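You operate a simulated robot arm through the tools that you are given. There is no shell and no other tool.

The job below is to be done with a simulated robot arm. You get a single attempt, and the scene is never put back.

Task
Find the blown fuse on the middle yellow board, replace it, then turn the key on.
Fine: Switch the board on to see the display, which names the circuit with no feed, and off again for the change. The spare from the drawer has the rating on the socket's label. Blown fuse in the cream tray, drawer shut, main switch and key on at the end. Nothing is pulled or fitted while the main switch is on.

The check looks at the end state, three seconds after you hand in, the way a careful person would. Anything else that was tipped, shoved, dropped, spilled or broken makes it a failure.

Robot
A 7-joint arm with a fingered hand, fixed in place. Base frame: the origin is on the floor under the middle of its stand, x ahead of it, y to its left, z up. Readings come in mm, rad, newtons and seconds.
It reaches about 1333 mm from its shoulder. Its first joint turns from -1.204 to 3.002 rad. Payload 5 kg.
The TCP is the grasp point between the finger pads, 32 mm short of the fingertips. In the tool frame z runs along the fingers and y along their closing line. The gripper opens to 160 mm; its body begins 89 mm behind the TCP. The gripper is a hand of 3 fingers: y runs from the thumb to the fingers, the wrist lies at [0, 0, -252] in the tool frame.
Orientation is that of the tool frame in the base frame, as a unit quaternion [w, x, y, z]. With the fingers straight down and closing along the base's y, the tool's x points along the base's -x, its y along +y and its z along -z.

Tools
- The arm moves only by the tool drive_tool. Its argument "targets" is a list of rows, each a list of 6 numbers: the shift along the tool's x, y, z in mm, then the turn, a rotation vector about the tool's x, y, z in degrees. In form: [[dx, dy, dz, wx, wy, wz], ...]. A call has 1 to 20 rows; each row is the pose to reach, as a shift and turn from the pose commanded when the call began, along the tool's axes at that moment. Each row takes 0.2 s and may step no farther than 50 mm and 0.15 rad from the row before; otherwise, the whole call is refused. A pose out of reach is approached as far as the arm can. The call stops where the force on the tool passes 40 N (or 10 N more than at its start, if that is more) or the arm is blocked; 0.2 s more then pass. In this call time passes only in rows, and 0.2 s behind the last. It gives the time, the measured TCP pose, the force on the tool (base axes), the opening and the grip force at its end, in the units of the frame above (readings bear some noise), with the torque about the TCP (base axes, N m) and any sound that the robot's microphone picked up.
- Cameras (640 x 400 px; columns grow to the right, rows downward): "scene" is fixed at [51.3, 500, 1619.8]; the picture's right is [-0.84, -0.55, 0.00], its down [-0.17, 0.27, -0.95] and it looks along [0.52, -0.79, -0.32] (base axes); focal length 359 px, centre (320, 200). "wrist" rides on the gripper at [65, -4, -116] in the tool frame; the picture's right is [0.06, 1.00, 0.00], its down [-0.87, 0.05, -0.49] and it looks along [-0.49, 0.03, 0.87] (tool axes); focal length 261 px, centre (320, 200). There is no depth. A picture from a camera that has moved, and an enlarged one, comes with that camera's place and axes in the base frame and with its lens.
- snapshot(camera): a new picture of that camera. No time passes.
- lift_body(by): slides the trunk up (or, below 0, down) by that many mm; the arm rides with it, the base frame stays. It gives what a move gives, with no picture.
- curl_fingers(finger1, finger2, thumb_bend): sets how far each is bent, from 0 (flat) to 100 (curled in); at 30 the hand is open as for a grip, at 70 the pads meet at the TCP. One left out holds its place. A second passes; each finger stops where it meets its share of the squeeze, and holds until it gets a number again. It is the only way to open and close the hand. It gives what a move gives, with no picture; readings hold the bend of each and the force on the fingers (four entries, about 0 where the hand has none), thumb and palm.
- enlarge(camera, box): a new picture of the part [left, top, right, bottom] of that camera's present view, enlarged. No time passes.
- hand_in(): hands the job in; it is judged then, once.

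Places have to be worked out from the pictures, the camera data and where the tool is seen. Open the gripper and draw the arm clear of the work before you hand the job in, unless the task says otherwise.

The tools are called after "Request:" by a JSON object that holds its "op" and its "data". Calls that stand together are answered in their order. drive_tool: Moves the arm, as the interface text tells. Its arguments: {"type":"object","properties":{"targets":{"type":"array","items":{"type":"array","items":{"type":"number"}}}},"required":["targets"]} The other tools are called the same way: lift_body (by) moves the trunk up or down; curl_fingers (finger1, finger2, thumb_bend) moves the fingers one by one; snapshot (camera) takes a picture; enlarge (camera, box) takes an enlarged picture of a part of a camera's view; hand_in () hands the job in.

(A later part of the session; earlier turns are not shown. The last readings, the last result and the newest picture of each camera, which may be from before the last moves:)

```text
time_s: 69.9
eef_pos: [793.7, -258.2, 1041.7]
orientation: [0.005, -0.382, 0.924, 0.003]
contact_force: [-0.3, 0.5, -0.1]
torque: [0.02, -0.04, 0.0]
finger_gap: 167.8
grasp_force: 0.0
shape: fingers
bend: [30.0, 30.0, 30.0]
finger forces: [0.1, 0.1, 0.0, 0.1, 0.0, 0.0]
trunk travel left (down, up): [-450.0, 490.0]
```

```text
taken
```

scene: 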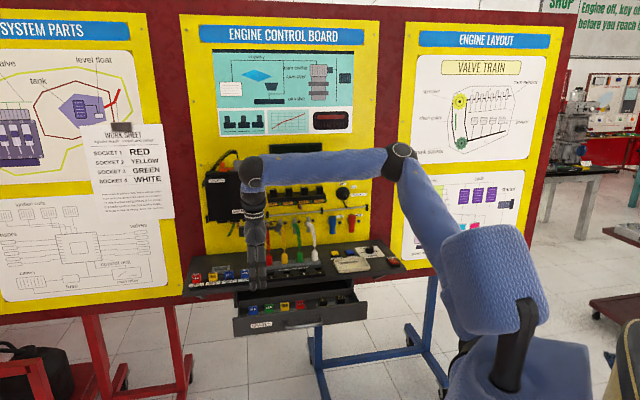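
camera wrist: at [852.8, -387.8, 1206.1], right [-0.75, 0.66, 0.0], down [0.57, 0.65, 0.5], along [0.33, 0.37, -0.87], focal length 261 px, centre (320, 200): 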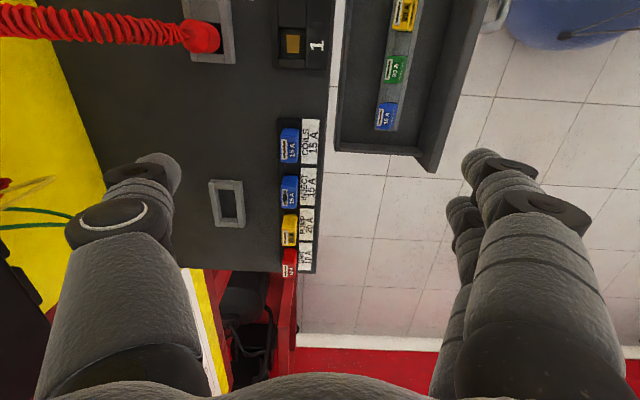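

Now I move out over the INJECT fuse from this lower shoulder height.

Request:
{"op": "drive_tool", "data": {"targets": [[-17.5, -31.4, 0, 0, 0, 0], [-35, -62.8, 0, 0, 0, 0], [-52.4, -94.2, 0, 0, 0, 0], [-70, -125.6, 0, 0, 0, 0], [-87.4, -157, 0, 0, 0, 0]]}}

Request:
{"op": "snapshot", "data": {"camera": "wrist"}}

Request:
{"op": "snapshot", "data": {"camera": "scene"}}

```text
time_s: 71.1
eef_pos: [892.9, -340.5, 1002.4]
orientation: [0.027, -0.381, 0.924, 0.006]
contact_force: [0.3, -0.5, -0.7]
torque: [0.0, 0.02, -0.03]
finger_gap: 167.9
grasp_force: 0.0
shape: fingers
bend: [30.0, 30.0, 30.0]
finger forces: [0.1, 0.0, 0.0, 0.0, 0.0, 0.0]
out of reach, approached as far as the arm can: row 1, 2, 3, 4, 5
trunk travel left (down, up): [-450.0, 490.0]
```

```text
taken
camera wrist: at [844.7, -392.9, 1113.6], right [-0.75, 0.66, -0.01], down [0.56, 0.64, 0.54], along [0.37, 0.39, -0.84], focal length 261 px, centre (320, 200)
```

wrist: 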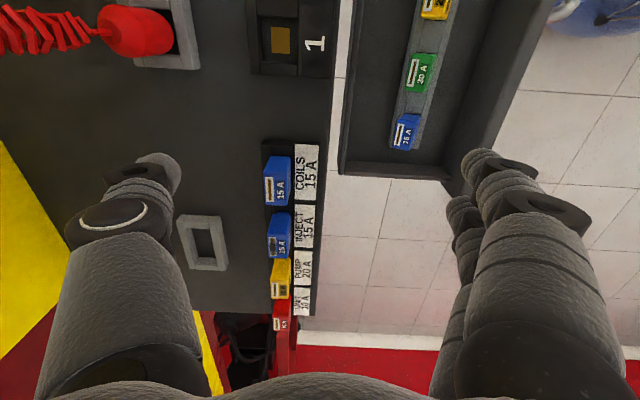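

```text
taken
```

scene: 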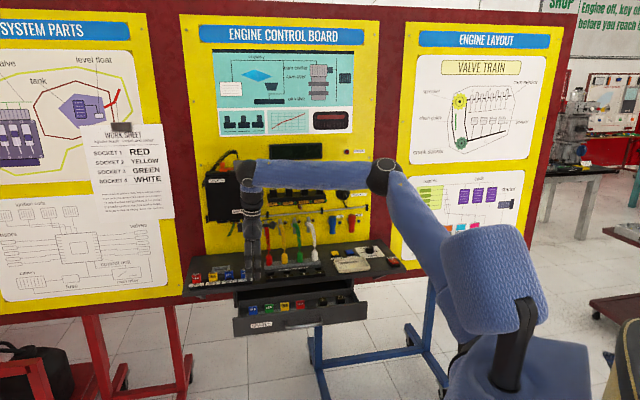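

The hand can't get farther left than about p=-390 when exactly vertical, but the solver leans it slightly to the left. Leaning the hand by about 20° in the plane of the fuse faces should let the fingertips reach p=-466, so I try that.

Request:
{"op": "drive_tool", "data": {"targets": [[-15, -5.8, 0, 0, -3.6, 0], [-30, -11.6, 0, 0, -7.2, 0], [-45, -17.4, 0, 0, -10.8, 0], [-60, -23.2, 0, 0, -14.4, 0], [-75, -29, 0, 0, -18, 0]]}}

Request:
{"op": "snapshot", "data": {"camera": "wrist"}}

Request:
{"op": "snapshot", "data": {"camera": "scene"}}

```text
time_s: 72.3
eef_pos: [966.1, -308.1, 1003.7]
orientation: [0.15, -0.377, 0.912, 0.062]
contact_force: [0.3, 0.3, 0.1]
torque: [0.03, 0.03, 0.01]
finger_gap: 167.7
grasp_force: 0.0
shape: fingers
bend: [30.0, 30.0, 30.0]
finger forces: [0.0, 0.1, 0.0, 0.0, 0.0, 0.0]
trunk travel left (down, up): [-450.0, 490.0]
```

```text
taken
camera wrist: at [898.4, -381.0, 1092.3], right [-0.75, 0.67, -0.02], down [0.43, 0.51, 0.74], along [0.51, 0.55, -0.67], focal length 261 px, centre (320, 200)
```

wrist: 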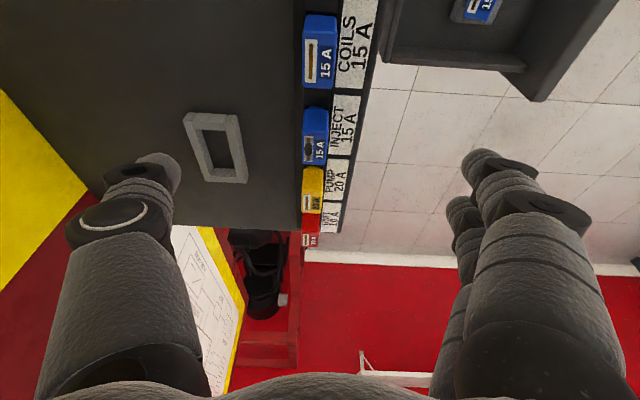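

```text
taken
```

scene: 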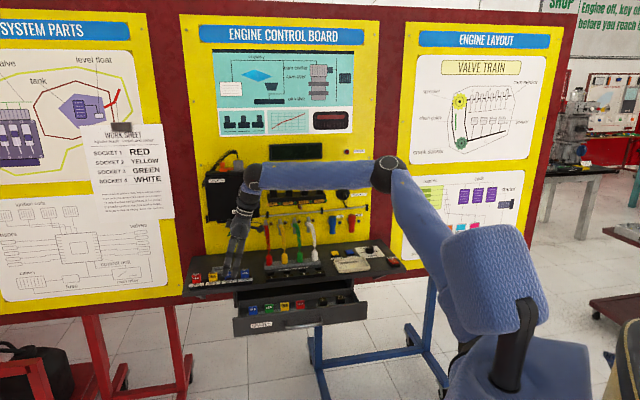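

That worked with no reach warning: TCP at p=-465, d=901, tilted 18.7° in the fuse-face plane. I zoom in on the INJECT fuse.

Request:
{"op": "enlarge", "data": {"camera": "wrist", "box": [260, 70, 400, 250]}}

Request:
{"op": "enlarge", "data": {"camera": "scene", "box": [185, 225, 275, 305]}}

```text
2.22 times, centred on (330, 160) of wrist
camera zoom: at [898.4, -381.0, 1092.3], right [-0.75, 0.67, -0.02], down [0.43, 0.51, 0.74], along [0.51, 0.55, -0.67], focal length 579 px, centre (298, 289)
```

zoom: 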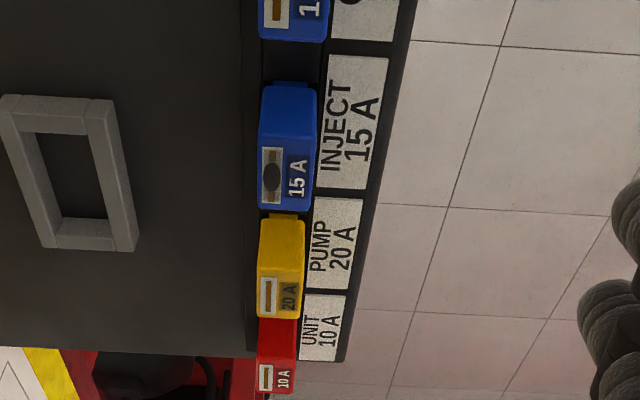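

```text
5.00 times, centred on (230, 265) of scene
camera zoom: at [51.3, 500.0, 1619.8], right [-0.84, -0.55, 0.0], down [-0.17, 0.27, -0.95], along [0.52, -0.79, -0.32], focal length 1796 px, centre (770, -125)
```

zoom: 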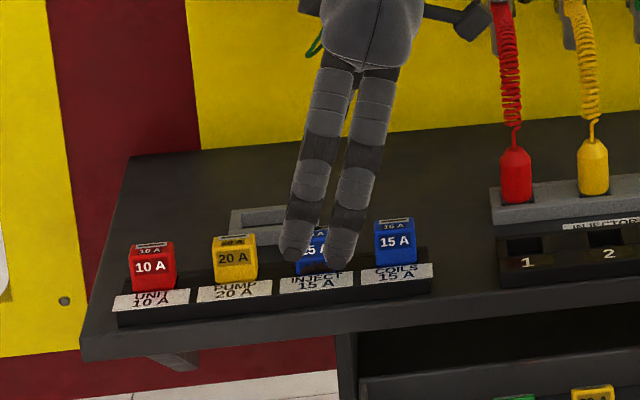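

The INJECT fuse top is near p=-475, d=905, z=950; the body is about 30 mm wide and 18 mm thick. I set the opening to straddle it and lower until the fingertips sit just above the label plate.

Request:
{"op": "curl_fingers", "data": {"finger1": 55, "finger2": 55, "thumb_bend": 55}}

Request:
{"op": "drive_tool", "data": {"targets": [[4, -2, 12, 0, 0, 0], [8, -4, 26, 0, 0, 0]]}}

Request:
{"op": "snapshot", "data": {"camera": "wrist"}}

Request:
{"op": "enlarge", "data": {"camera": "scene", "box": [185, 225, 275, 305]}}

```text
time_s: 73.3
eef_pos: [965.1, -308.9, 1003.9]
orientation: [0.15, -0.376, 0.912, 0.062]
contact_force: [0.4, 0.1, -0.2]
torque: [0.0, -0.01, 0.02]
finger_gap: 67.8
grasp_force: 0.1
shape: fingers
bend: [55.0, 55.0, 55.0]
finger forces: [0.0, 0.0, 0.0, 0.0, 0.0, 0.0]
trunk travel left (down, up): [-450.0, 490.0]
```

```text
time_s: 73.9
eef_pos: [969.5, -312.4, 977.1]
orientation: [0.15, -0.376, 0.912, 0.061]
contact_force: [0.4, -0.7, -0.3]
torque: [0.02, -0.02, 0.02]
finger_gap: 67.7
grasp_force: 0.1
shape: fingers
bend: [55.0, 55.0, 55.0]
finger forces: [0.0, 0.1, 0.0, 0.0, 0.0, 0.0]
trunk travel left (down, up): [-450.0, 490.0]
```

```text
taken
camera wrist: at [902.1, -383.8, 1064.7], right [-0.75, 0.67, -0.02], down [0.43, 0.51, 0.74], along [0.51, 0.55, -0.67], focal length 261 px, centre (320, 200)
```

wrist: 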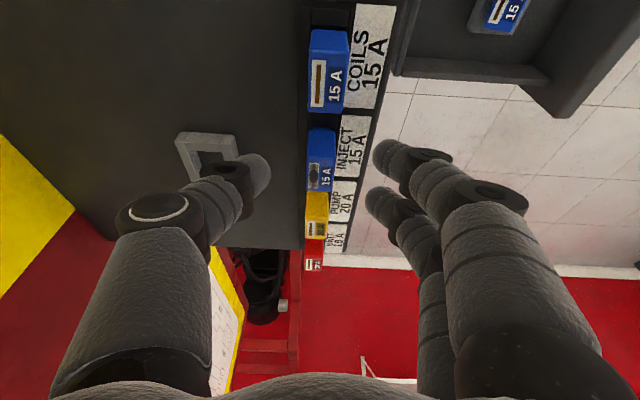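

```text
5.00 times, centred on (230, 265) of scene
camera zoom: at [51.3, 500.0, 1619.8], right [-0.84, -0.55, 0.0], down [-0.17, 0.27, -0.95], along [0.52, -0.79, -0.32], focal length 1796 px, centre (770, -125)
```

zoom: 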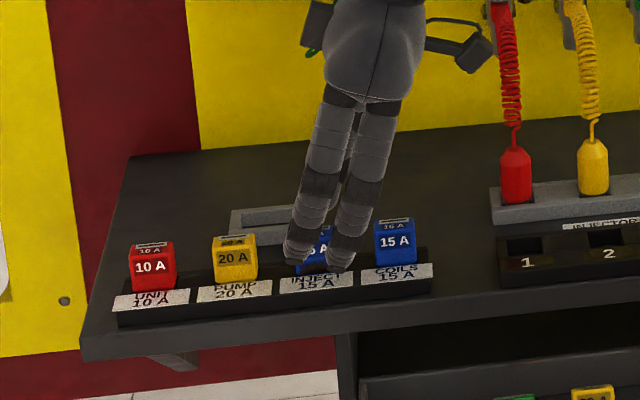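

Alignment looks right (fuse on the hand's centre line). I descend the last 15 mm and look again before closing.

Request:
{"op": "drive_tool", "data": {"targets": [[1, 0.5, 8, 0, 0, 0], [2, 1, 15.2, 0, 0, 0]]}}

Request:
{"op": "enlarge", "data": {"camera": "wrist", "box": [160, 60, 480, 260]}}

Request:
{"op": "enlarge", "data": {"camera": "scene", "box": [205, 245, 265, 295]}}

```text
time_s: 74.5
eef_pos: [969.8, -307.7, 961.0]
orientation: [0.15, -0.376, 0.912, 0.062]
contact_force: [0.1, 0.3, -0.2]
torque: [0.0, -0.03, 0.01]
finger_gap: 67.5
grasp_force: 0.1
shape: fingers
bend: [55.0, 55.0, 55.0]
finger forces: [0.0, 0.1, 0.1, 0.1, 0.0, 0.0]
trunk travel left (down, up): [-450.0, 490.0]
```

```text
2.00 times, centred on (320, 160) of wrist
camera zoom: at [903.4, -380.9, 1049.9], right [-0.75, 0.67, -0.02], down [0.43, 0.51, 0.74], along [0.51, 0.55, -0.67], focal length 521 px, centre (320, 280)
```

zoom: 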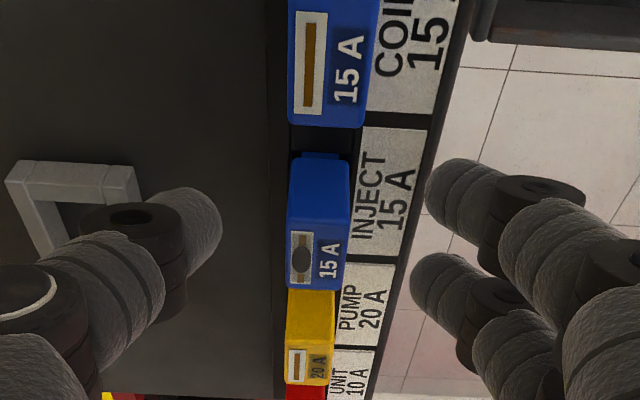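

```text
8.00 times, centred on (235, 270) of scene
camera zoom: at [51.3, 500.0, 1619.8], right [-0.84, -0.55, 0.0], down [-0.17, 0.27, -0.95], along [0.52, -0.79, -0.32], focal length 2874 px, centre (1000, -360)
```

zoom: 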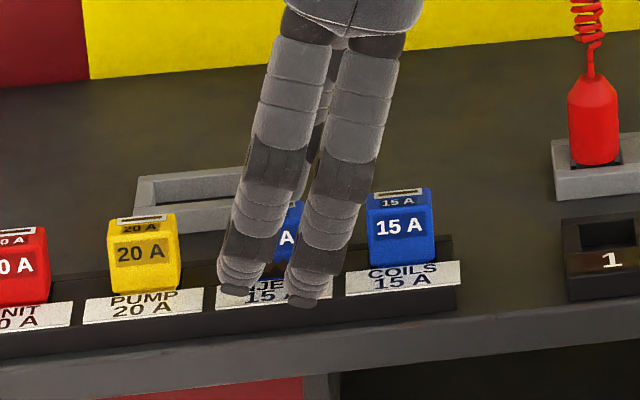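

Fingers straddle the fuse front and thumb is behind it. I close the hand on the fuse.

Request:
{"op": "curl_fingers", "data": {"finger1": 80, "finger2": 80, "thumb_bend": 80}}

Request:
{"op": "enlarge", "data": {"camera": "wrist", "box": [160, 60, 480, 260]}}

Request:
{"op": "enlarge", "data": {"camera": "scene", "box": [205, 245, 265, 295]}}

```text
time_s: 75.5
eef_pos: [970.0, -307.8, 960.9]
orientation: [0.151, -0.376, 0.912, 0.062]
contact_force: [0.9, 0.2, -0.9]
torque: [-0.01, 0.0, 0.0]
finger_gap: 22.0
grasp_force: 25.8
shape: fingers
bend: [71.0, 71.0, 69.0]
finger forces: [12.6, 13.2, 0.1, 0.1, 26.5, 0.0]
trunk travel left (down, up): [-450.0, 490.0]
```

```text
2.00 times, centred on (320, 160) of wrist
camera zoom: at [903.4, -380.8, 1050.1], right [-0.75, 0.67, -0.02], down [0.43, 0.51, 0.74], along [0.51, 0.55, -0.67], focal length 521 px, centre (320, 280)
```

zoom: 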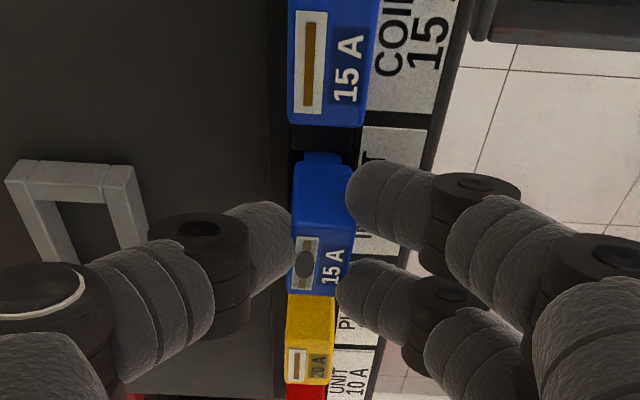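

```text
8.00 times, centred on (235, 270) of scene
camera zoom: at [51.3, 500.0, 1619.8], right [-0.84, -0.55, 0.0], down [-0.17, 0.27, -0.95], along [0.52, -0.79, -0.32], focal length 2874 px, centre (1000, -360)
```

zoom: 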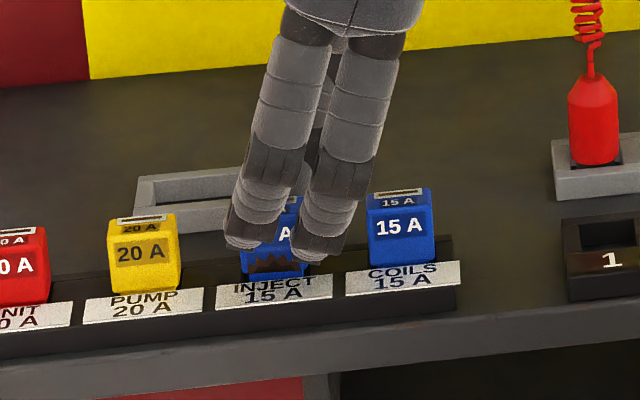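

Firm grip: fuse is 22 mm thick, 26 N squeeze. I pull straight up 60 mm.

Request:
{"op": "drive_tool", "data": {"targets": [[-1.6, 0, -4.7, 0, 0, 0], [-3.2, 0, -9.5, 0, 0, 0], [-4.8, 0, -14.2, 0, 0, 0], [-8, 0, -23.7, 0, 0, 0], [-12.8, 0, -37.9, 0, 0, 0], [-19.2, 0, -56.9, 0, 0, 0]]}}

Request:
{"op": "enlarge", "data": {"camera": "wrist", "box": [160, 60, 480, 260]}}

Request:
{"op": "enlarge", "data": {"camera": "scene", "box": [185, 225, 275, 305]}}

```text
time_s: 76.9
eef_pos: [970.1, -309.1, 1021.2]
orientation: [0.149, -0.376, 0.912, 0.062]
contact_force: [1.0, -0.3, 0.2]
torque: [0.01, -0.01, -0.01]
finger_gap: 22.4
grasp_force: 25.6
shape: fingers
bend: [71.0, 71.0, 69.0]
finger forces: [12.7, 13.1, 0.1, 0.1, 26.3, 0.1]
trunk travel left (down, up): [-450.0, 490.0]
```

```text
2.00 times, centred on (320, 160) of wrist
camera zoom: at [903.1, -381.0, 1110.1], right [-0.75, 0.67, -0.02], down [0.43, 0.51, 0.74], along [0.51, 0.55, -0.67], focal length 521 px, centre (320, 280)
```

zoom: 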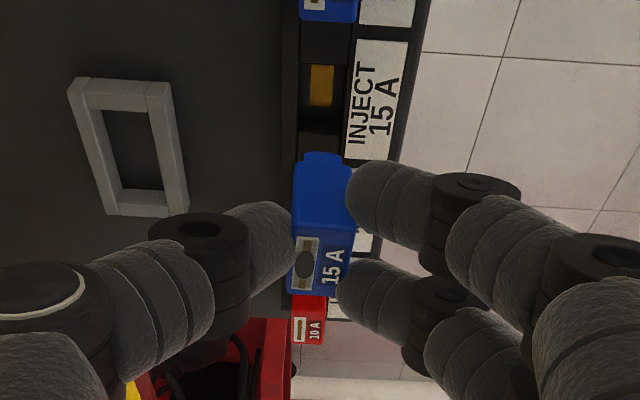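

```text
5.00 times, centred on (230, 265) of scene
camera zoom: at [51.3, 500.0, 1619.8], right [-0.84, -0.55, 0.0], down [-0.17, 0.27, -0.95], along [0.52, -0.79, -0.32], focal length 1796 px, centre (770, -125)
```

zoom: 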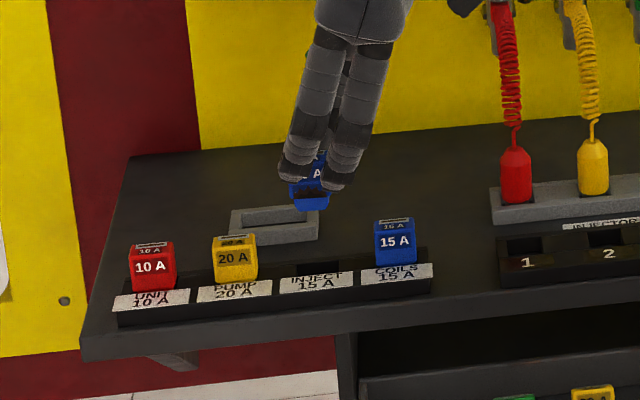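

The blown fuse is out and the socket is empty. I carry it forward clear of the plugs and cables, then right toward the cream tray (p≈5..10, d≈920).

Request:
{"op": "drive_tool", "data": {"targets": [[-4.3, 33, -12.6, 0, 0, 0], [-8.5, 67, -25.3, 0, 0, 0], [-12.8, 100, -37.9, 0, 0, 0], [30, 100, -52, 0, 0, 0], [74, 100, -67, 0, 0, 0], [118, 100, -82, 0, 0, 0], [163, 100, -97, 0, 0, 0], [208, 100, -112.5, 0, 0, 0], [253, 100, -127.7, 0, 0, 0], [298, 100, -143, 0, 0, 0], [343, 100, -158, 0, 0, 0], [388, 100, -173.4, 0, 0, 0], [434, 100, -189, 0, 0, 0]]}}

Request:
{"op": "snapshot", "data": {"camera": "wrist"}}

Request:
{"op": "snapshot", "data": {"camera": "scene"}}

```text
time_s: 79.7
eef_pos: [566.1, -570.6, 1061.3]
orientation: [0.15, -0.376, 0.912, 0.062]
contact_force: [0.9, 0.1, 0.7]
torque: [-0.01, 0.02, 0.0]
finger_gap: 21.8
grasp_force: 25.3
shape: fingers
bend: [71.0, 71.0, 69.0]
finger forces: [12.7, 12.8, 0.1, 0.0, 25.8, 0.0]
trunk travel left (down, up): [-450.0, 490.0]
```

```text
taken
camera wrist: at [498.5, -642.3, 1150.6], right [-0.75, 0.67, -0.02], down [0.43, 0.51, 0.74], along [0.51, 0.55, -0.67], focal length 261 px, centre (320, 200)
```

wrist: 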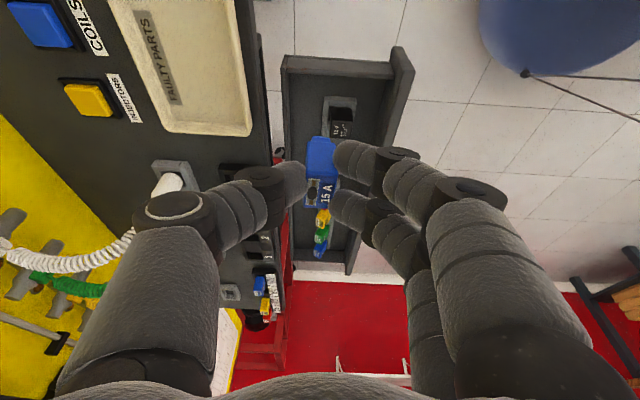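

```text
taken
```

scene: 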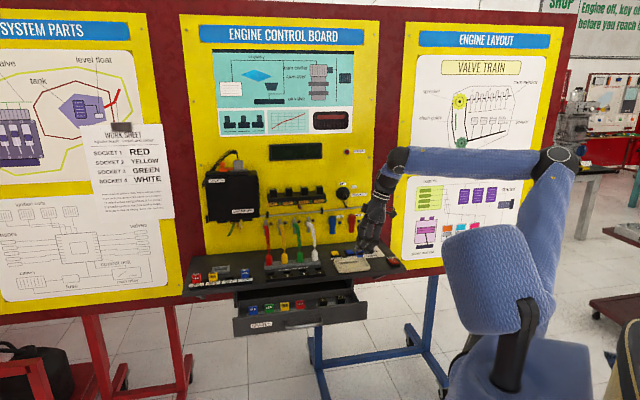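

The tray is centred near p=8, d=922. I move over it and lower to about 10 mm above its floor.

Request:
{"op": "drive_tool", "data": {"targets": [[4, -40, -1.5, 0, 0, 0], [8, -80, -3, 0, 0, 0], [12.3, -118, -4.2, 0, 0, 0], [24, -118, 30, 0, 0, 0], [36, -118, 65, 0, 0, 0], [40, -118, 78, 0, 0, 0]]}}

Request:
{"op": "snapshot", "data": {"camera": "wrist"}}

Request:
{"op": "enlarge", "data": {"camera": "scene", "box": [310, 200, 410, 290]}}

```text
time_s: 81.1
eef_pos: [640.2, -661.5, 975.3]
orientation: [0.15, -0.376, 0.912, 0.062]
contact_force: [0.8, 0.2, -0.7]
torque: [0.0, 0.02, 0.03]
finger_gap: 21.8
grasp_force: 25.7
shape: fingers
bend: [71.0, 71.0, 69.0]
finger forces: [12.7, 12.7, 0.0, 0.0, 25.8, 0.1]
trunk travel left (down, up): [-450.0, 490.0]
```

```text
taken
camera wrist: at [573.1, -735.2, 1064.0], right [-0.75, 0.67, -0.02], down [0.43, 0.51, 0.74], along [0.51, 0.55, -0.67], focal length 261 px, centre (320, 200)
```

wrist: 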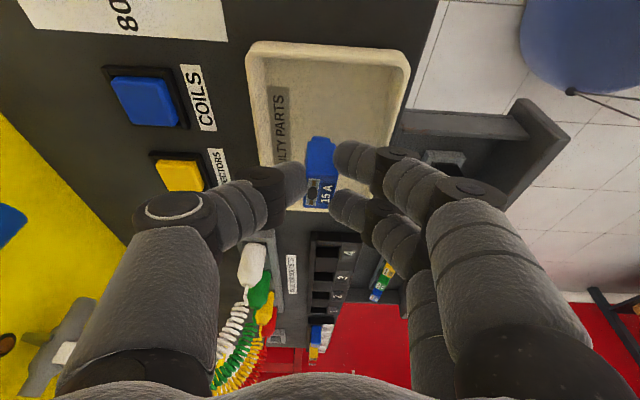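

```text
4.44 times, centred on (360, 245) of scene
camera zoom: at [51.3, 500.0, 1619.8], right [-0.84, -0.55, 0.0], down [-0.17, 0.27, -0.95], along [0.52, -0.79, -0.32], focal length 1597 px, centre (142, 0)
```

zoom: 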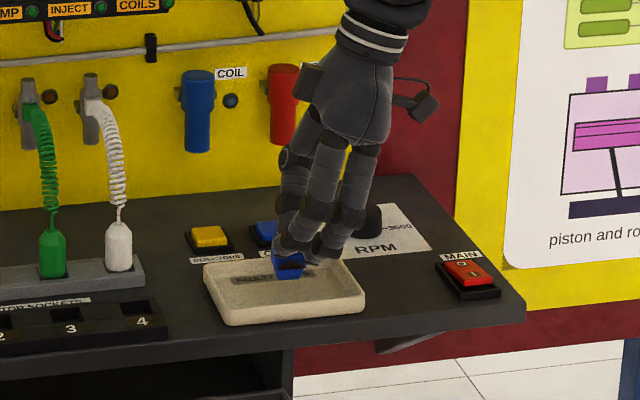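

The fuse hangs over the tray's middle. I lower gently in small steps toward the tray floor.

Request:
{"op": "drive_tool", "data": {"targets": [[1.3, 0, 3.8, 0, 0, 0], [2.6, 0, 7.6, 0, 0, 0], [3.5, 0, 10.4, 0, 0, 0]]}}

Request:
{"op": "enlarge", "data": {"camera": "scene", "box": [340, 235, 400, 280]}}

```text
time_s: 81.9
eef_pos: [638.7, -662.8, 964.1]
orientation: [0.15, -0.376, 0.912, 0.062]
contact_force: [0.1, 0.4, -0.6]
torque: [-0.01, 0.01, 0.02]
finger_gap: 22.0
grasp_force: 25.3
shape: fingers
bend: [71.0, 71.0, 69.0]
finger forces: [12.7, 12.8, 0.0, 0.0, 25.9, 0.0]
trunk travel left (down, up): [-450.0, 490.0]
```

```text
8.89 times, centred on (370, 258) of scene
camera zoom: at [51.3, 500.0, 1619.8], right [-0.84, -0.55, 0.0], down [-0.17, 0.27, -0.95], along [0.52, -0.79, -0.32], focal length 3193 px, centre (-124, -311)
```

zoom: 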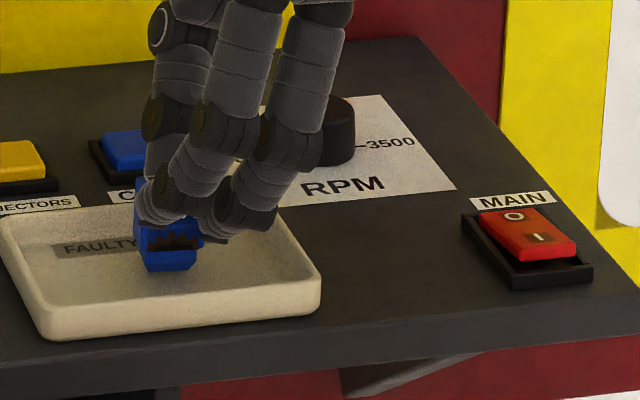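

Still no contact, so I continue down a few millimetres at a time.

Request:
{"op": "drive_tool", "data": {"targets": [[0.6, 0, 1.9, 0, 0, 0], [1.3, 0, 3.8, 0, 0, 0], [1.9, 0, 5.7, 0, 0, 0]]}}

Request:
{"op": "drive_tool", "data": {"targets": [[0.6, 0, 1.9, 0, 0, 0], [1.3, 0, 3.8, 0, 0, 0]]}}

Request:
{"op": "enlarge", "data": {"camera": "scene", "box": [340, 235, 400, 280]}}

```text
time_s: 82.7
eef_pos: [638.6, -661.9, 961.4]
orientation: [0.151, -0.377, 0.912, 0.061]
contact_force: [1.9, 0.4, 17.3]
torque: [0.07, -0.12, -0.01]
finger_gap: 21.7
grasp_force: 29.5
shape: fingers
bend: [71.0, 71.0, 71.0]
finger forces: [14.3, 14.3, 0.0, 0.0, 30.7, 0.0]
trunk travel left (down, up): [-450.0, 490.0]
```

```text
time_s: 83.5
eef_pos: [640.3, -662.4, 960.1]
orientation: [0.154, -0.378, 0.911, 0.059]
contact_force: [-2.1, 1.2, 23.6]
torque: [0.16, 0.0, 0.05]
finger_gap: 21.8
grasp_force: 30.4
shape: fingers
bend: [72.0, 72.0, 72.0]
finger forces: [16.3, 15.1, 0.0, 0.0, 29.8, 0.0]
trunk travel left (down, up): [-450.0, 490.0]
stopped in row 2: the force on the tool passed its limit at 41 N (the readings are from after the stop); the commanded pose is now the measured one
```

```text
8.89 times, centred on (370, 258) of scene
camera zoom: at [51.3, 500.0, 1619.8], right [-0.84, -0.55, 0.0], down [-0.17, 0.27, -0.95], along [0.52, -0.79, -0.32], focal length 3193 px, centre (-124, -311)
```

zoom: 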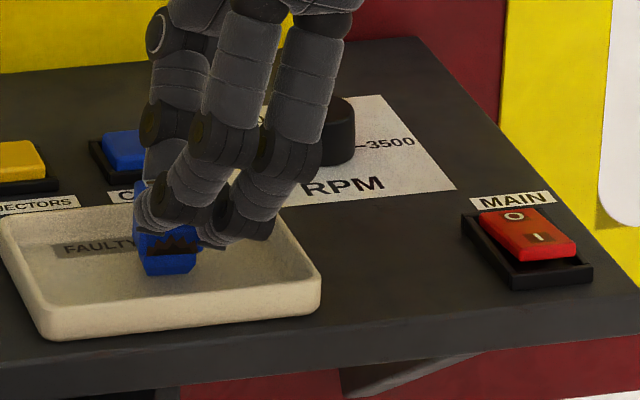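

The fuse rests on the tray floor. I relieve the press by 2.5 mm and open the fingers a little to release it.

Request:
{"op": "drive_tool", "data": {"targets": [[-0.8, 0, -2.4, 0, 0, 0]]}}

Request:
{"op": "curl_fingers", "data": {"finger1": 60, "finger2": 60, "thumb_bend": 60}}

Request:
{"op": "snapshot", "data": {"camera": "wrist"}}

Request:
{"op": "enlarge", "data": {"camera": "scene", "box": [340, 235, 400, 280]}}

```text
time_s: 83.9
eef_pos: [640.1, -662.5, 961.4]
orientation: [0.151, -0.377, 0.912, 0.061]
contact_force: [0.6, 0.9, 15.6]
torque: [0.13, -0.03, 0.0]
finger_gap: 21.7
grasp_force: 29.2
shape: fingers
bend: [72.0, 72.0, 72.0]
finger forces: [14.8, 14.4, 0.1, 0.0, 29.2, 0.1]
trunk travel left (down, up): [-450.0, 490.0]
```

```text
time_s: 84.9
eef_pos: [640.3, -663.4, 958.9]
orientation: [0.151, -0.377, 0.912, 0.061]
contact_force: [0.1, -0.7, 0.0]
torque: [0.01, 0.01, 0.03]
finger_gap: 46.9
grasp_force: 0.1
shape: fingers
bend: [60.0, 60.0, 60.0]
finger forces: [0.0, 0.0, 0.0, 0.0, 0.0, 0.1]
trunk travel left (down, up): [-450.0, 490.0]
```

```text
taken
camera wrist: at [573.2, -735.6, 1047.0], right [-0.75, 0.67, -0.02], down [0.43, 0.51, 0.75], along [0.51, 0.55, -0.67], focal length 261 px, centre (320, 200)
```

wrist: 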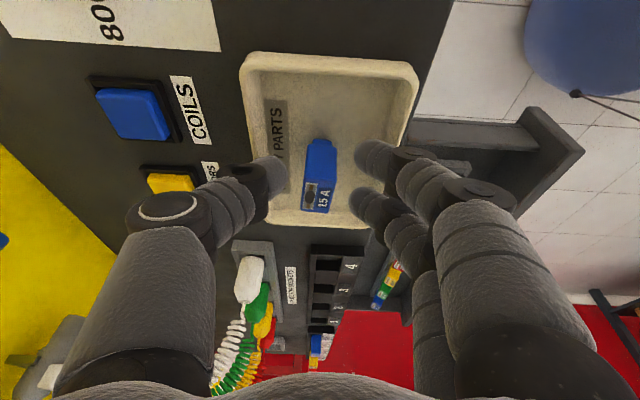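

```text
8.89 times, centred on (370, 258) of scene
camera zoom: at [51.3, 500.0, 1619.8], right [-0.84, -0.55, 0.0], down [-0.17, 0.27, -0.95], along [0.52, -0.79, -0.32], focal length 3193 px, centre (-124, -311)
```

zoom: 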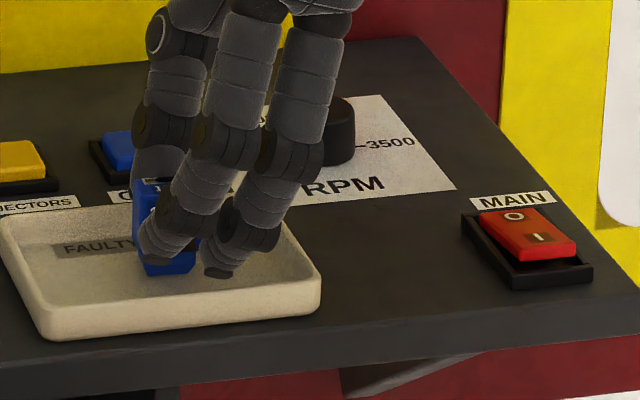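

The blown fuse is released, standing in the tray. I lift straight up.

Request:
{"op": "drive_tool", "data": {"targets": [[-3.2, 0, -9.5, 0, 0, 0], [-9.6, 0, -28.4, 0, 0, 0], [-19.2, 0, -56.9, 0, 0, 0], [-32, 0, -94.8, 0, 0, 0]]}}

Request:
{"op": "enlarge", "data": {"camera": "scene", "box": [310, 200, 410, 290]}}

```text
time_s: 85.9
eef_pos: [639.5, -661.4, 1060.7]
orientation: [0.153, -0.377, 0.912, 0.06]
contact_force: [-0.3, 0.0, 0.2]
torque: [-0.03, -0.01, -0.01]
finger_gap: 46.8
grasp_force: 0.0
shape: fingers
bend: [60.0, 60.0, 60.0]
finger forces: [0.1, 0.1, 0.0, 0.0, 0.0, 0.0]
trunk travel left (down, up): [-450.0, 490.0]
```

```text
4.44 times, centred on (360, 245) of scene
camera zoom: at [51.3, 500.0, 1619.8], right [-0.84, -0.55, 0.0], down [-0.17, 0.27, -0.95], along [0.52, -0.79, -0.32], focal length 1597 px, centre (142, 0)
```

zoom: 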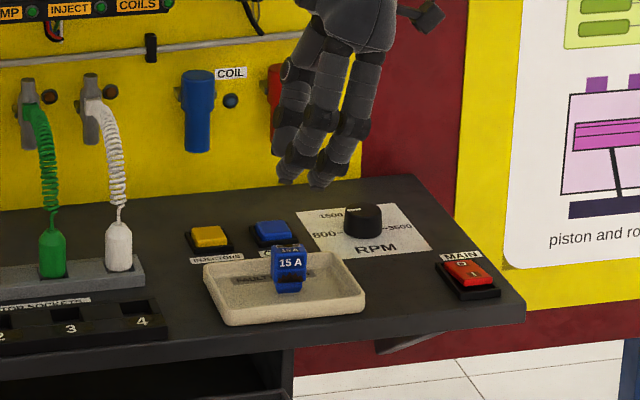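

The fuse stands safely in the tray. Now I bring the hand forward and left to above the blue spare.

Request:
{"op": "drive_tool", "data": {"targets": [[0, 40, 0, 0, 0, 0], [0, 80, 0, 0, 0, 0], [0, 120, 0, 0, 0, 0], [0, 150, 0, 0, 0, 0], [-42, 150, 14, 0, 0, 0], [-84, 150, 28, 0, 0, 0], [-126, 150, 42.5, 0, 0, 0], [-168, 150, 57, 0, 0, 0], [-210, 150, 71, 0, 0, 0], [-252, 150, 85, 0, 0, 0], [-294, 150, 99.5, 0, 0, 0], [-336, 150, 114, 0, 0, 0], [-365, 150, 123.5, 0, 0, 0]]}}

Request:
{"op": "snapshot", "data": {"camera": "wrist"}}

Request:
{"op": "enlarge", "data": {"camera": "scene", "box": [220, 230, 370, 340]}}

```text
time_s: 88.7
eef_pos: [807.0, -283.9, 1058.8]
orientation: [0.152, -0.377, 0.912, 0.061]
contact_force: [0.5, 0.2, 0.4]
torque: [-0.06, 0.01, 0.01]
finger_gap: 47.1
grasp_force: 0.0
shape: fingers
bend: [60.0, 60.0, 60.0]
finger forces: [0.0, 0.1, 0.1, 0.1, 0.0, 0.1]
trunk travel left (down, up): [-450.0, 490.0]
```

```text
taken
camera wrist: at [740.2, -356.6, 1146.6], right [-0.75, 0.67, -0.02], down [0.43, 0.51, 0.74], along [0.51, 0.55, -0.67], focal length 261 px, centre (320, 200)
```

wrist: 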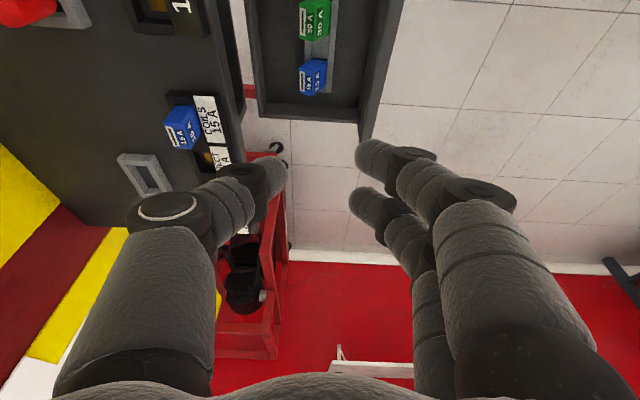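

```text
3.64 times, centred on (295, 285) of scene
camera zoom: at [51.3, 500.0, 1619.8], right [-0.84, -0.55, 0.0], down [-0.17, 0.27, -0.95], along [0.52, -0.79, -0.32], focal length 1306 px, centre (411, -109)
```

zoom: 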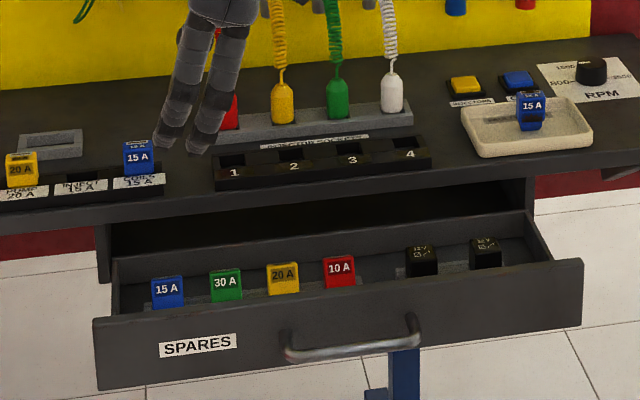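

I zoom on the blue spare from here to fix its position.

Request:
{"op": "enlarge", "data": {"camera": "wrist", "box": [220, 0, 420, 160]}}

Request:
{"op": "enlarge", "data": {"camera": "scene", "box": [235, 285, 315, 335]}}

```text
2.50 times, centred on (320, 80) of wrist
camera zoom: at [740.2, -356.6, 1146.6], right [-0.75, 0.67, -0.02], down [0.43, 0.51, 0.74], along [0.51, 0.55, -0.67], focal length 652 px, centre (320, 500)
```

zoom: 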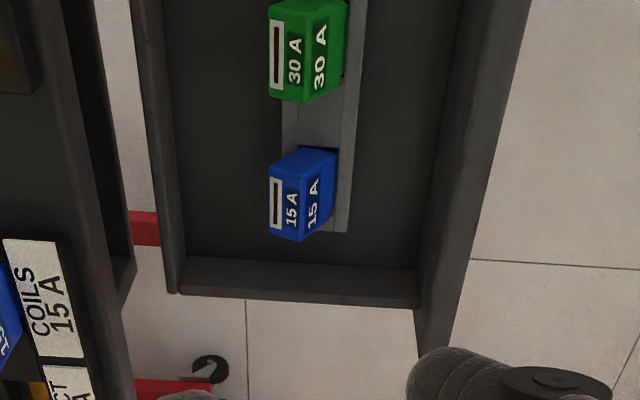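

```text
8.00 times, centred on (275, 310) of scene
camera zoom: at [51.3, 500.0, 1619.8], right [-0.84, -0.55, 0.0], down [-0.17, 0.27, -0.95], along [0.52, -0.79, -0.32], focal length 2874 px, centre (680, -680)
```

zoom: 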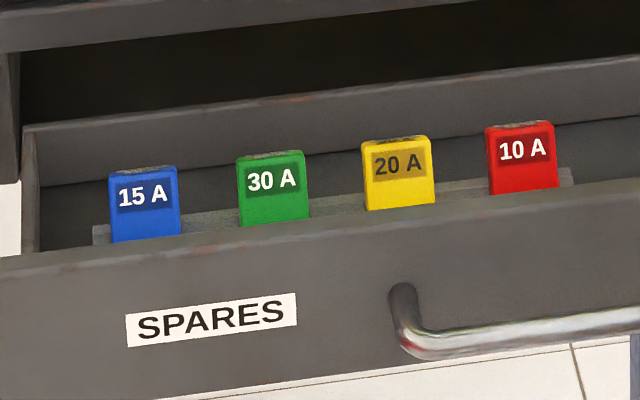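

The blue spare's top works out to p≈-395, d≈788, z≈866, between the drawer front and the ledge edge. I narrow the opening, add an 8° lean so the thumb's knuckle clears the ledge, and hover above it to check.

Request:
{"op": "curl_fingers", "data": {"finger1": 62, "finger2": 62, "thumb_bend": 62}}

Request:
{"op": "drive_tool", "data": {"targets": [[4.4, -2.9, 27.2, 1.9, 0, -0.6], [8.9, -5.8, 54.4, 3.8, 0, -1.3], [13.3, -8.7, 81.7, 5.7, 0, -1.9], [17.8, -11.6, 108.9, 7.6, 0, -2.6]]}}

Request:
{"op": "snapshot", "data": {"camera": "wrist"}}

Request:
{"op": "enlarge", "data": {"camera": "wrist", "box": [220, 80, 420, 240]}}

Request:
{"op": "enlarge", "data": {"camera": "scene", "box": [210, 240, 310, 330]}}

```text
time_s: 89.7
eef_pos: [806.9, -284.1, 1057.6]
orientation: [0.151, -0.377, 0.912, 0.061]
contact_force: [0.1, -0.1, -0.1]
torque: [-0.01, -0.03, -0.02]
finger_gap: 40.4
grasp_force: 0.1
shape: fingers
bend: [62.0, 62.0, 62.0]
finger forces: [0.0, 0.1, 0.1, 0.1, 0.0, 0.0]
trunk travel left (down, up): [-450.0, 490.0]
```

```text
time_s: 90.7
eef_pos: [829.2, -280.4, 949.1]
orientation: [0.178, -0.387, 0.905, -0.003]
contact_force: [-0.6, 0.6, 0.5]
torque: [-0.01, -0.02, 0.02]
finger_gap: 40.3
grasp_force: 0.0
shape: fingers
bend: [62.0, 62.0, 62.0]
finger forces: [0.0, 0.0, 0.0, 0.1, 0.1, 0.0]
trunk travel left (down, up): [-450.0, 490.0]
```

```text
taken
camera wrist: at [752.3, -343.4, 1037.3], right [-0.74, 0.66, -0.16], down [0.36, 0.58, 0.73], along [0.57, 0.48, -0.66], focal length 261 px, centre (320, 200)
```

wrist: 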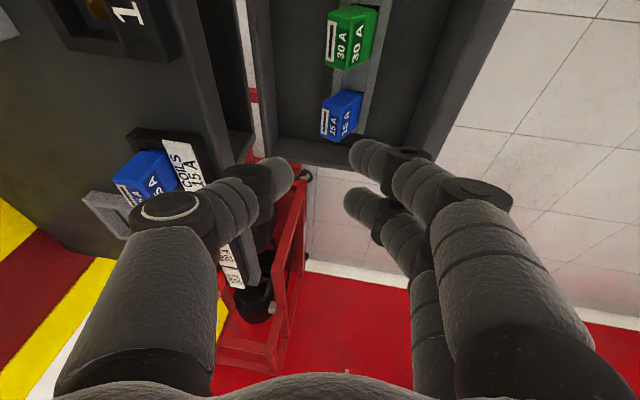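

```text
2.50 times, centred on (320, 160) of wrist
camera zoom: at [752.3, -343.4, 1037.3], right [-0.74, 0.66, -0.16], down [0.36, 0.58, 0.73], along [0.57, 0.48, -0.66], focal length 652 px, centre (320, 300)
```

zoom: 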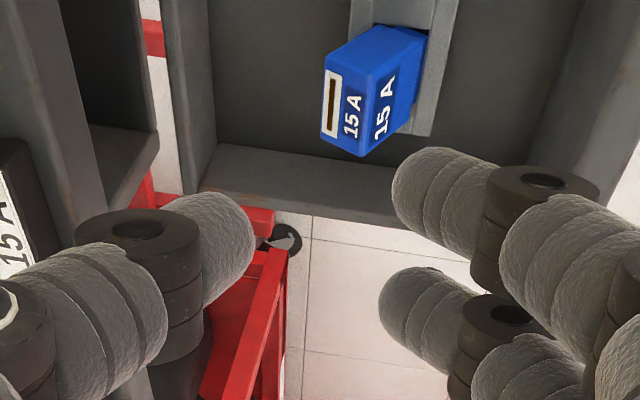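

```text
4.44 times, centred on (260, 285) of scene
camera zoom: at [51.3, 500.0, 1619.8], right [-0.84, -0.55, 0.0], down [-0.17, 0.27, -0.95], along [0.52, -0.79, -0.32], focal length 1597 px, centre (587, -178)
```

zoom: 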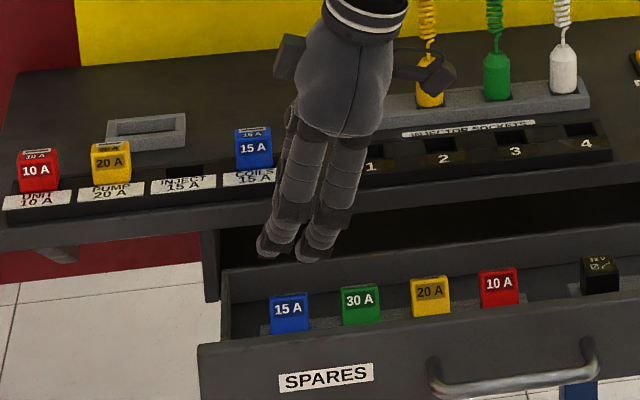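

The spare is at p≈-397, d≈788.6. I descend 45 mm toward it and check clearances on both sides.

Request:
{"op": "drive_tool", "data": {"targets": [[4.5, 1.9, 14.2, 0, 0, 0], [9, 3.9, 28.4, 0, 0, 0], [13.5, 5.8, 42.6, 0, 0, 0]]}}

Request:
{"op": "enlarge", "data": {"camera": "wrist", "box": [140, 60, 460, 260]}}

Request:
{"op": "enlarge", "data": {"camera": "scene", "box": [220, 250, 310, 330]}}

```text
time_s: 91.5
eef_pos: [829.1, -279.8, 904.5]
orientation: [0.177, -0.387, 0.905, -0.004]
contact_force: [-0.7, -0.6, 0.9]
torque: [-0.02, 0.0, 0.02]
finger_gap: 40.6
grasp_force: 0.1
shape: fingers
bend: [62.0, 62.0, 62.0]
finger forces: [0.0, 0.0, 0.0, 0.0, 0.0, 0.0]
trunk travel left (down, up): [-450.0, 490.0]
```

```text
2.00 times, centred on (300, 160) of wrist
camera zoom: at [754.3, -343.5, 992.5], right [-0.74, 0.66, -0.16], down [0.36, 0.58, 0.73], along [0.57, 0.48, -0.66], focal length 521 px, centre (360, 280)
```

zoom: 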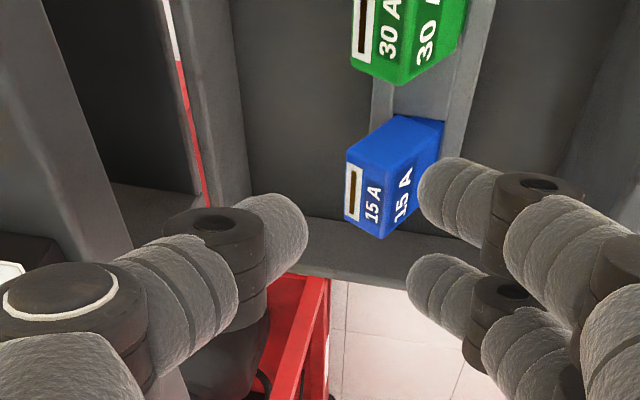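

```text
5.00 times, centred on (265, 290) of scene
camera zoom: at [51.3, 500.0, 1619.8], right [-0.84, -0.55, 0.0], down [-0.17, 0.27, -0.95], along [0.52, -0.79, -0.32], focal length 1796 px, centre (595, -250)
```

zoom: 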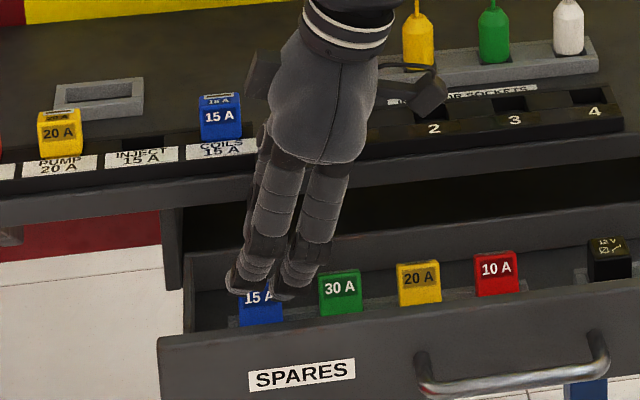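

No contact and both sides are clear. I descend the remaining 24 mm slowly.

Request:
{"op": "drive_tool", "data": {"targets": [[2.5, 1.1, 7.7, 0, 0, 0], [5, 2.1, 15.5, 0, 0, 0], [7.4, 3.2, 23.2, 0, 0, 0]]}}

Request:
{"op": "enlarge", "data": {"camera": "wrist", "box": [140, 60, 460, 260]}}

Request:
{"op": "enlarge", "data": {"camera": "scene", "box": [220, 250, 310, 330]}}

```text
time_s: 92.3
eef_pos: [829.8, -280.7, 880.4]
orientation: [0.178, -0.387, 0.905, -0.004]
contact_force: [0.4, 0.2, 0.0]
torque: [0.02, -0.01, 0.0]
finger_gap: 40.3
grasp_force: 0.8
shape: fingers
bend: [62.0, 62.0, 62.0]
finger forces: [0.4, 0.0, 0.1, 0.1, 0.0, 0.0]
trunk travel left (down, up): [-450.0, 490.0]
```

```text
2.00 times, centred on (300, 160) of wrist
camera zoom: at [754.1, -343.6, 968.3], right [-0.74, 0.66, -0.16], down [0.36, 0.58, 0.73], along [0.57, 0.48, -0.66], focal length 521 px, centre (360, 280)
```

zoom: 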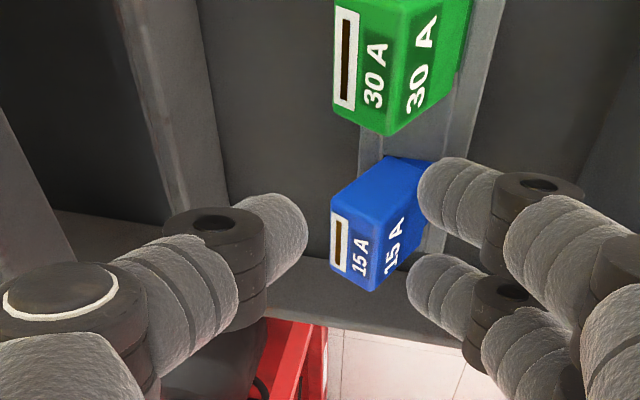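

```text
5.00 times, centred on (265, 290) of scene
camera zoom: at [51.3, 500.0, 1619.8], right [-0.84, -0.55, 0.0], down [-0.17, 0.27, -0.95], along [0.52, -0.79, -0.32], focal length 1796 px, centre (595, -250)
```

zoom: 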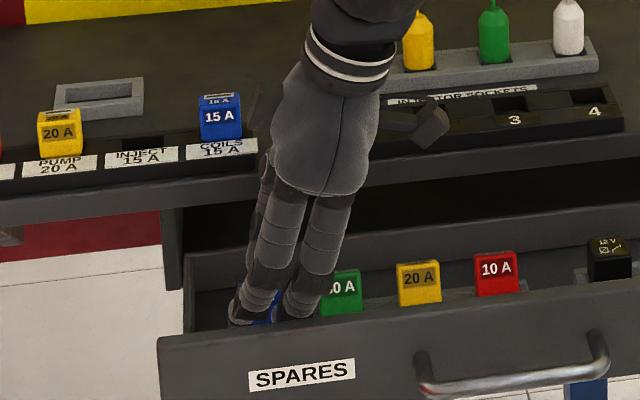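

The fuse sits slightly nearer the fingers than the thumb, so I shift the hand 4 mm toward the drawer front and then close.

Request:
{"op": "drive_tool", "data": {"targets": [[0, 2, 0, 0, 0, 0], [0, 4, 0, 0, 0, 0]]}}

Request:
{"op": "curl_fingers", "data": {"finger1": 80, "finger2": 80, "thumb_bend": 80}}

Request:
{"op": "enlarge", "data": {"camera": "wrist", "box": [140, 60, 460, 260]}}

```text
time_s: 92.9
eef_pos: [827.1, -276.9, 880.1]
orientation: [0.177, -0.386, 0.905, -0.004]
contact_force: [0.1, -0.3, 0.3]
torque: [0.0, 0.0, 0.02]
finger_gap: 40.3
grasp_force: 0.1
shape: fingers
bend: [62.0, 62.0, 62.0]
finger forces: [0.0, 0.0, 0.0, 0.0, 0.0, 0.1]
trunk travel left (down, up): [-450.0, 490.0]
```

```text
time_s: 93.9
eef_pos: [827.1, -277.2, 880.8]
orientation: [0.178, -0.387, 0.905, -0.003]
contact_force: [-1.6, -0.5, 4.2]
torque: [0.03, 0.01, -0.01]
finger_gap: 25.2
grasp_force: 24.3
shape: fingers
bend: [69.0, 72.0, 69.0]
finger forces: [11.8, 12.7, 0.0, 0.0, 24.3, 0.1]
trunk travel left (down, up): [-450.0, 490.0]
```

```text
2.00 times, centred on (300, 160) of wrist
camera zoom: at [751.3, -340.6, 968.5], right [-0.74, 0.66, -0.16], down [0.36, 0.58, 0.73], along [0.57, 0.48, -0.66], focal length 521 px, centre (360, 280)
```

zoom: 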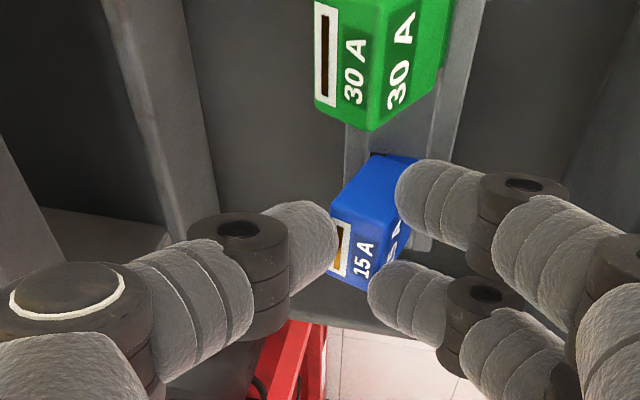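

The spare is gripped (24 N). I pull it straight up, slowly at first.

Request:
{"op": "drive_tool", "data": {"targets": [[-1.6, -0.7, -4.7, 0, 0, 0], [-3.2, -1.4, -9.4, 0, 0, 0], [-4.8, -2.1, -14.1, 0, 0, 0], [-8, -3.6, -23.4, 0, 0, 0], [-12.8, -5.7, -37.5, 0, 0, 0], [-19.2, -8.6, -56.3, 0, 0, 0]]}}

Request:
{"op": "enlarge", "data": {"camera": "wrist", "box": [140, 60, 460, 260]}}

Request:
{"op": "enlarge", "data": {"camera": "scene", "box": [220, 240, 310, 330]}}

```text
time_s: 95.3
eef_pos: [827.2, -277.1, 941.1]
orientation: [0.177, -0.386, 0.905, -0.003]
contact_force: [-0.1, 0.8, -0.1]
torque: [-0.02, 0.0, 0.01]
finger_gap: 25.2
grasp_force: 22.2
shape: fingers
bend: [69.0, 72.0, 69.0]
finger forces: [11.0, 11.7, 0.0, 0.0, 22.8, 0.0]
trunk travel left (down, up): [-450.0, 490.0]
```

```text
2.00 times, centred on (300, 160) of wrist
camera zoom: at [751.1, -340.2, 1028.3], right [-0.74, 0.66, -0.16], down [0.36, 0.58, 0.73], along [0.57, 0.48, -0.66], focal length 521 px, centre (360, 280)
```

zoom: 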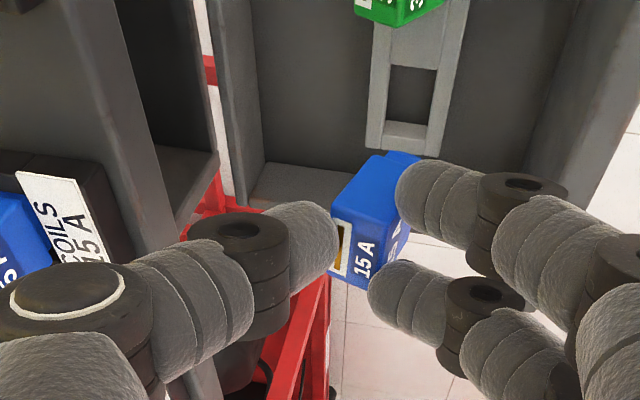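

```text
4.44 times, centred on (265, 285) of scene
camera zoom: at [51.3, 500.0, 1619.8], right [-0.84, -0.55, 0.0], down [-0.17, 0.27, -0.95], along [0.52, -0.79, -0.32], focal length 1597 px, centre (564, -178)
```

zoom: 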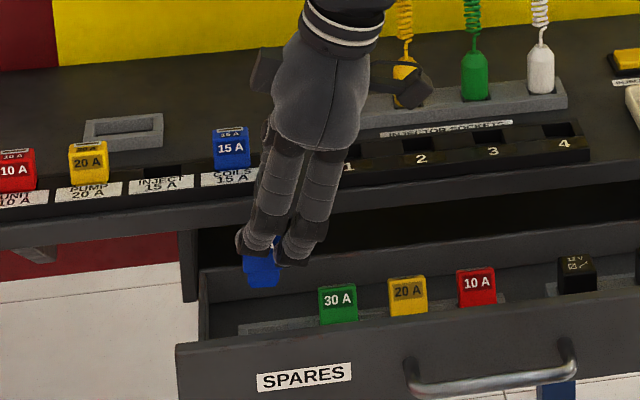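

The spare is out of its rack. I lift 100 mm more and inspect how it sits in the grip.

Request:
{"op": "drive_tool", "data": {"targets": [[-10.7, -4.8, -31.3, 0, 0, 0], [-21.3, -9.5, -62.5, 0, 0, 0], [-32, -14.3, -93.8, 0, 0, 0]]}}

Request:
{"op": "enlarge", "data": {"camera": "scene", "box": [225, 220, 285, 270]}}

Request:
{"op": "enlarge", "data": {"camera": "wrist", "box": [240, 110, 400, 230]}}

```text
time_s: 96.1
eef_pos: [825.5, -275.4, 1042.1]
orientation: [0.178, -0.386, 0.905, -0.003]
contact_force: [-0.5, 0.3, 0.0]
torque: [-0.03, 0.0, 0.0]
finger_gap: 24.9
grasp_force: 22.5
shape: fingers
bend: [69.0, 72.0, 69.0]
finger forces: [11.1, 11.5, 0.0, 0.0, 22.5, 0.1]
trunk travel left (down, up): [-450.0, 490.0]
```

```text
8.00 times, centred on (255, 245) of scene
camera zoom: at [51.3, 500.0, 1619.8], right [-0.84, -0.55, 0.0], down [-0.17, 0.27, -0.95], along [0.52, -0.79, -0.32], focal length 2874 px, centre (840, -160)
```

zoom: 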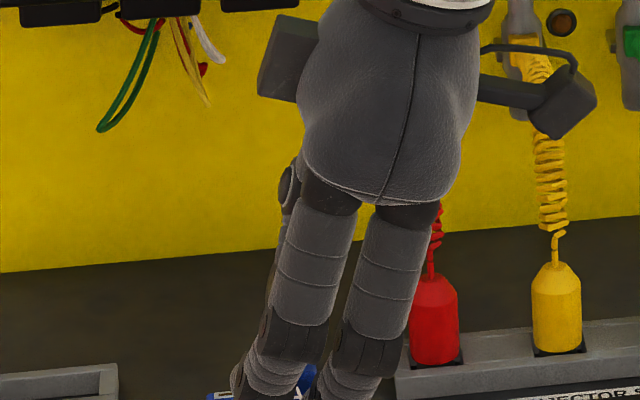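

```text
3.33 times, centred on (320, 170) of wrist
camera zoom: at [750.5, -339.2, 1129.7], right [-0.74, 0.66, -0.16], down [0.36, 0.58, 0.73], along [0.57, 0.48, -0.66], focal length 869 px, centre (320, 300)
```

zoom: 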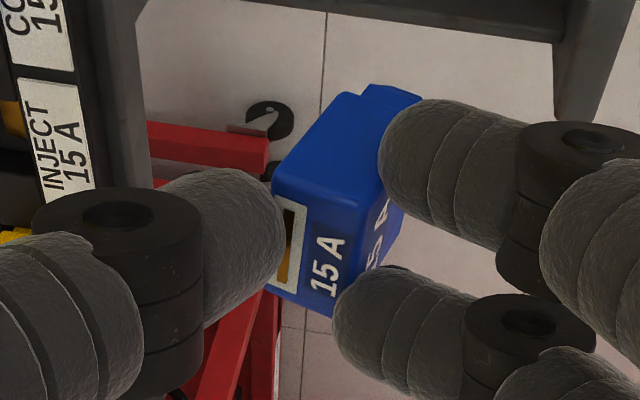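

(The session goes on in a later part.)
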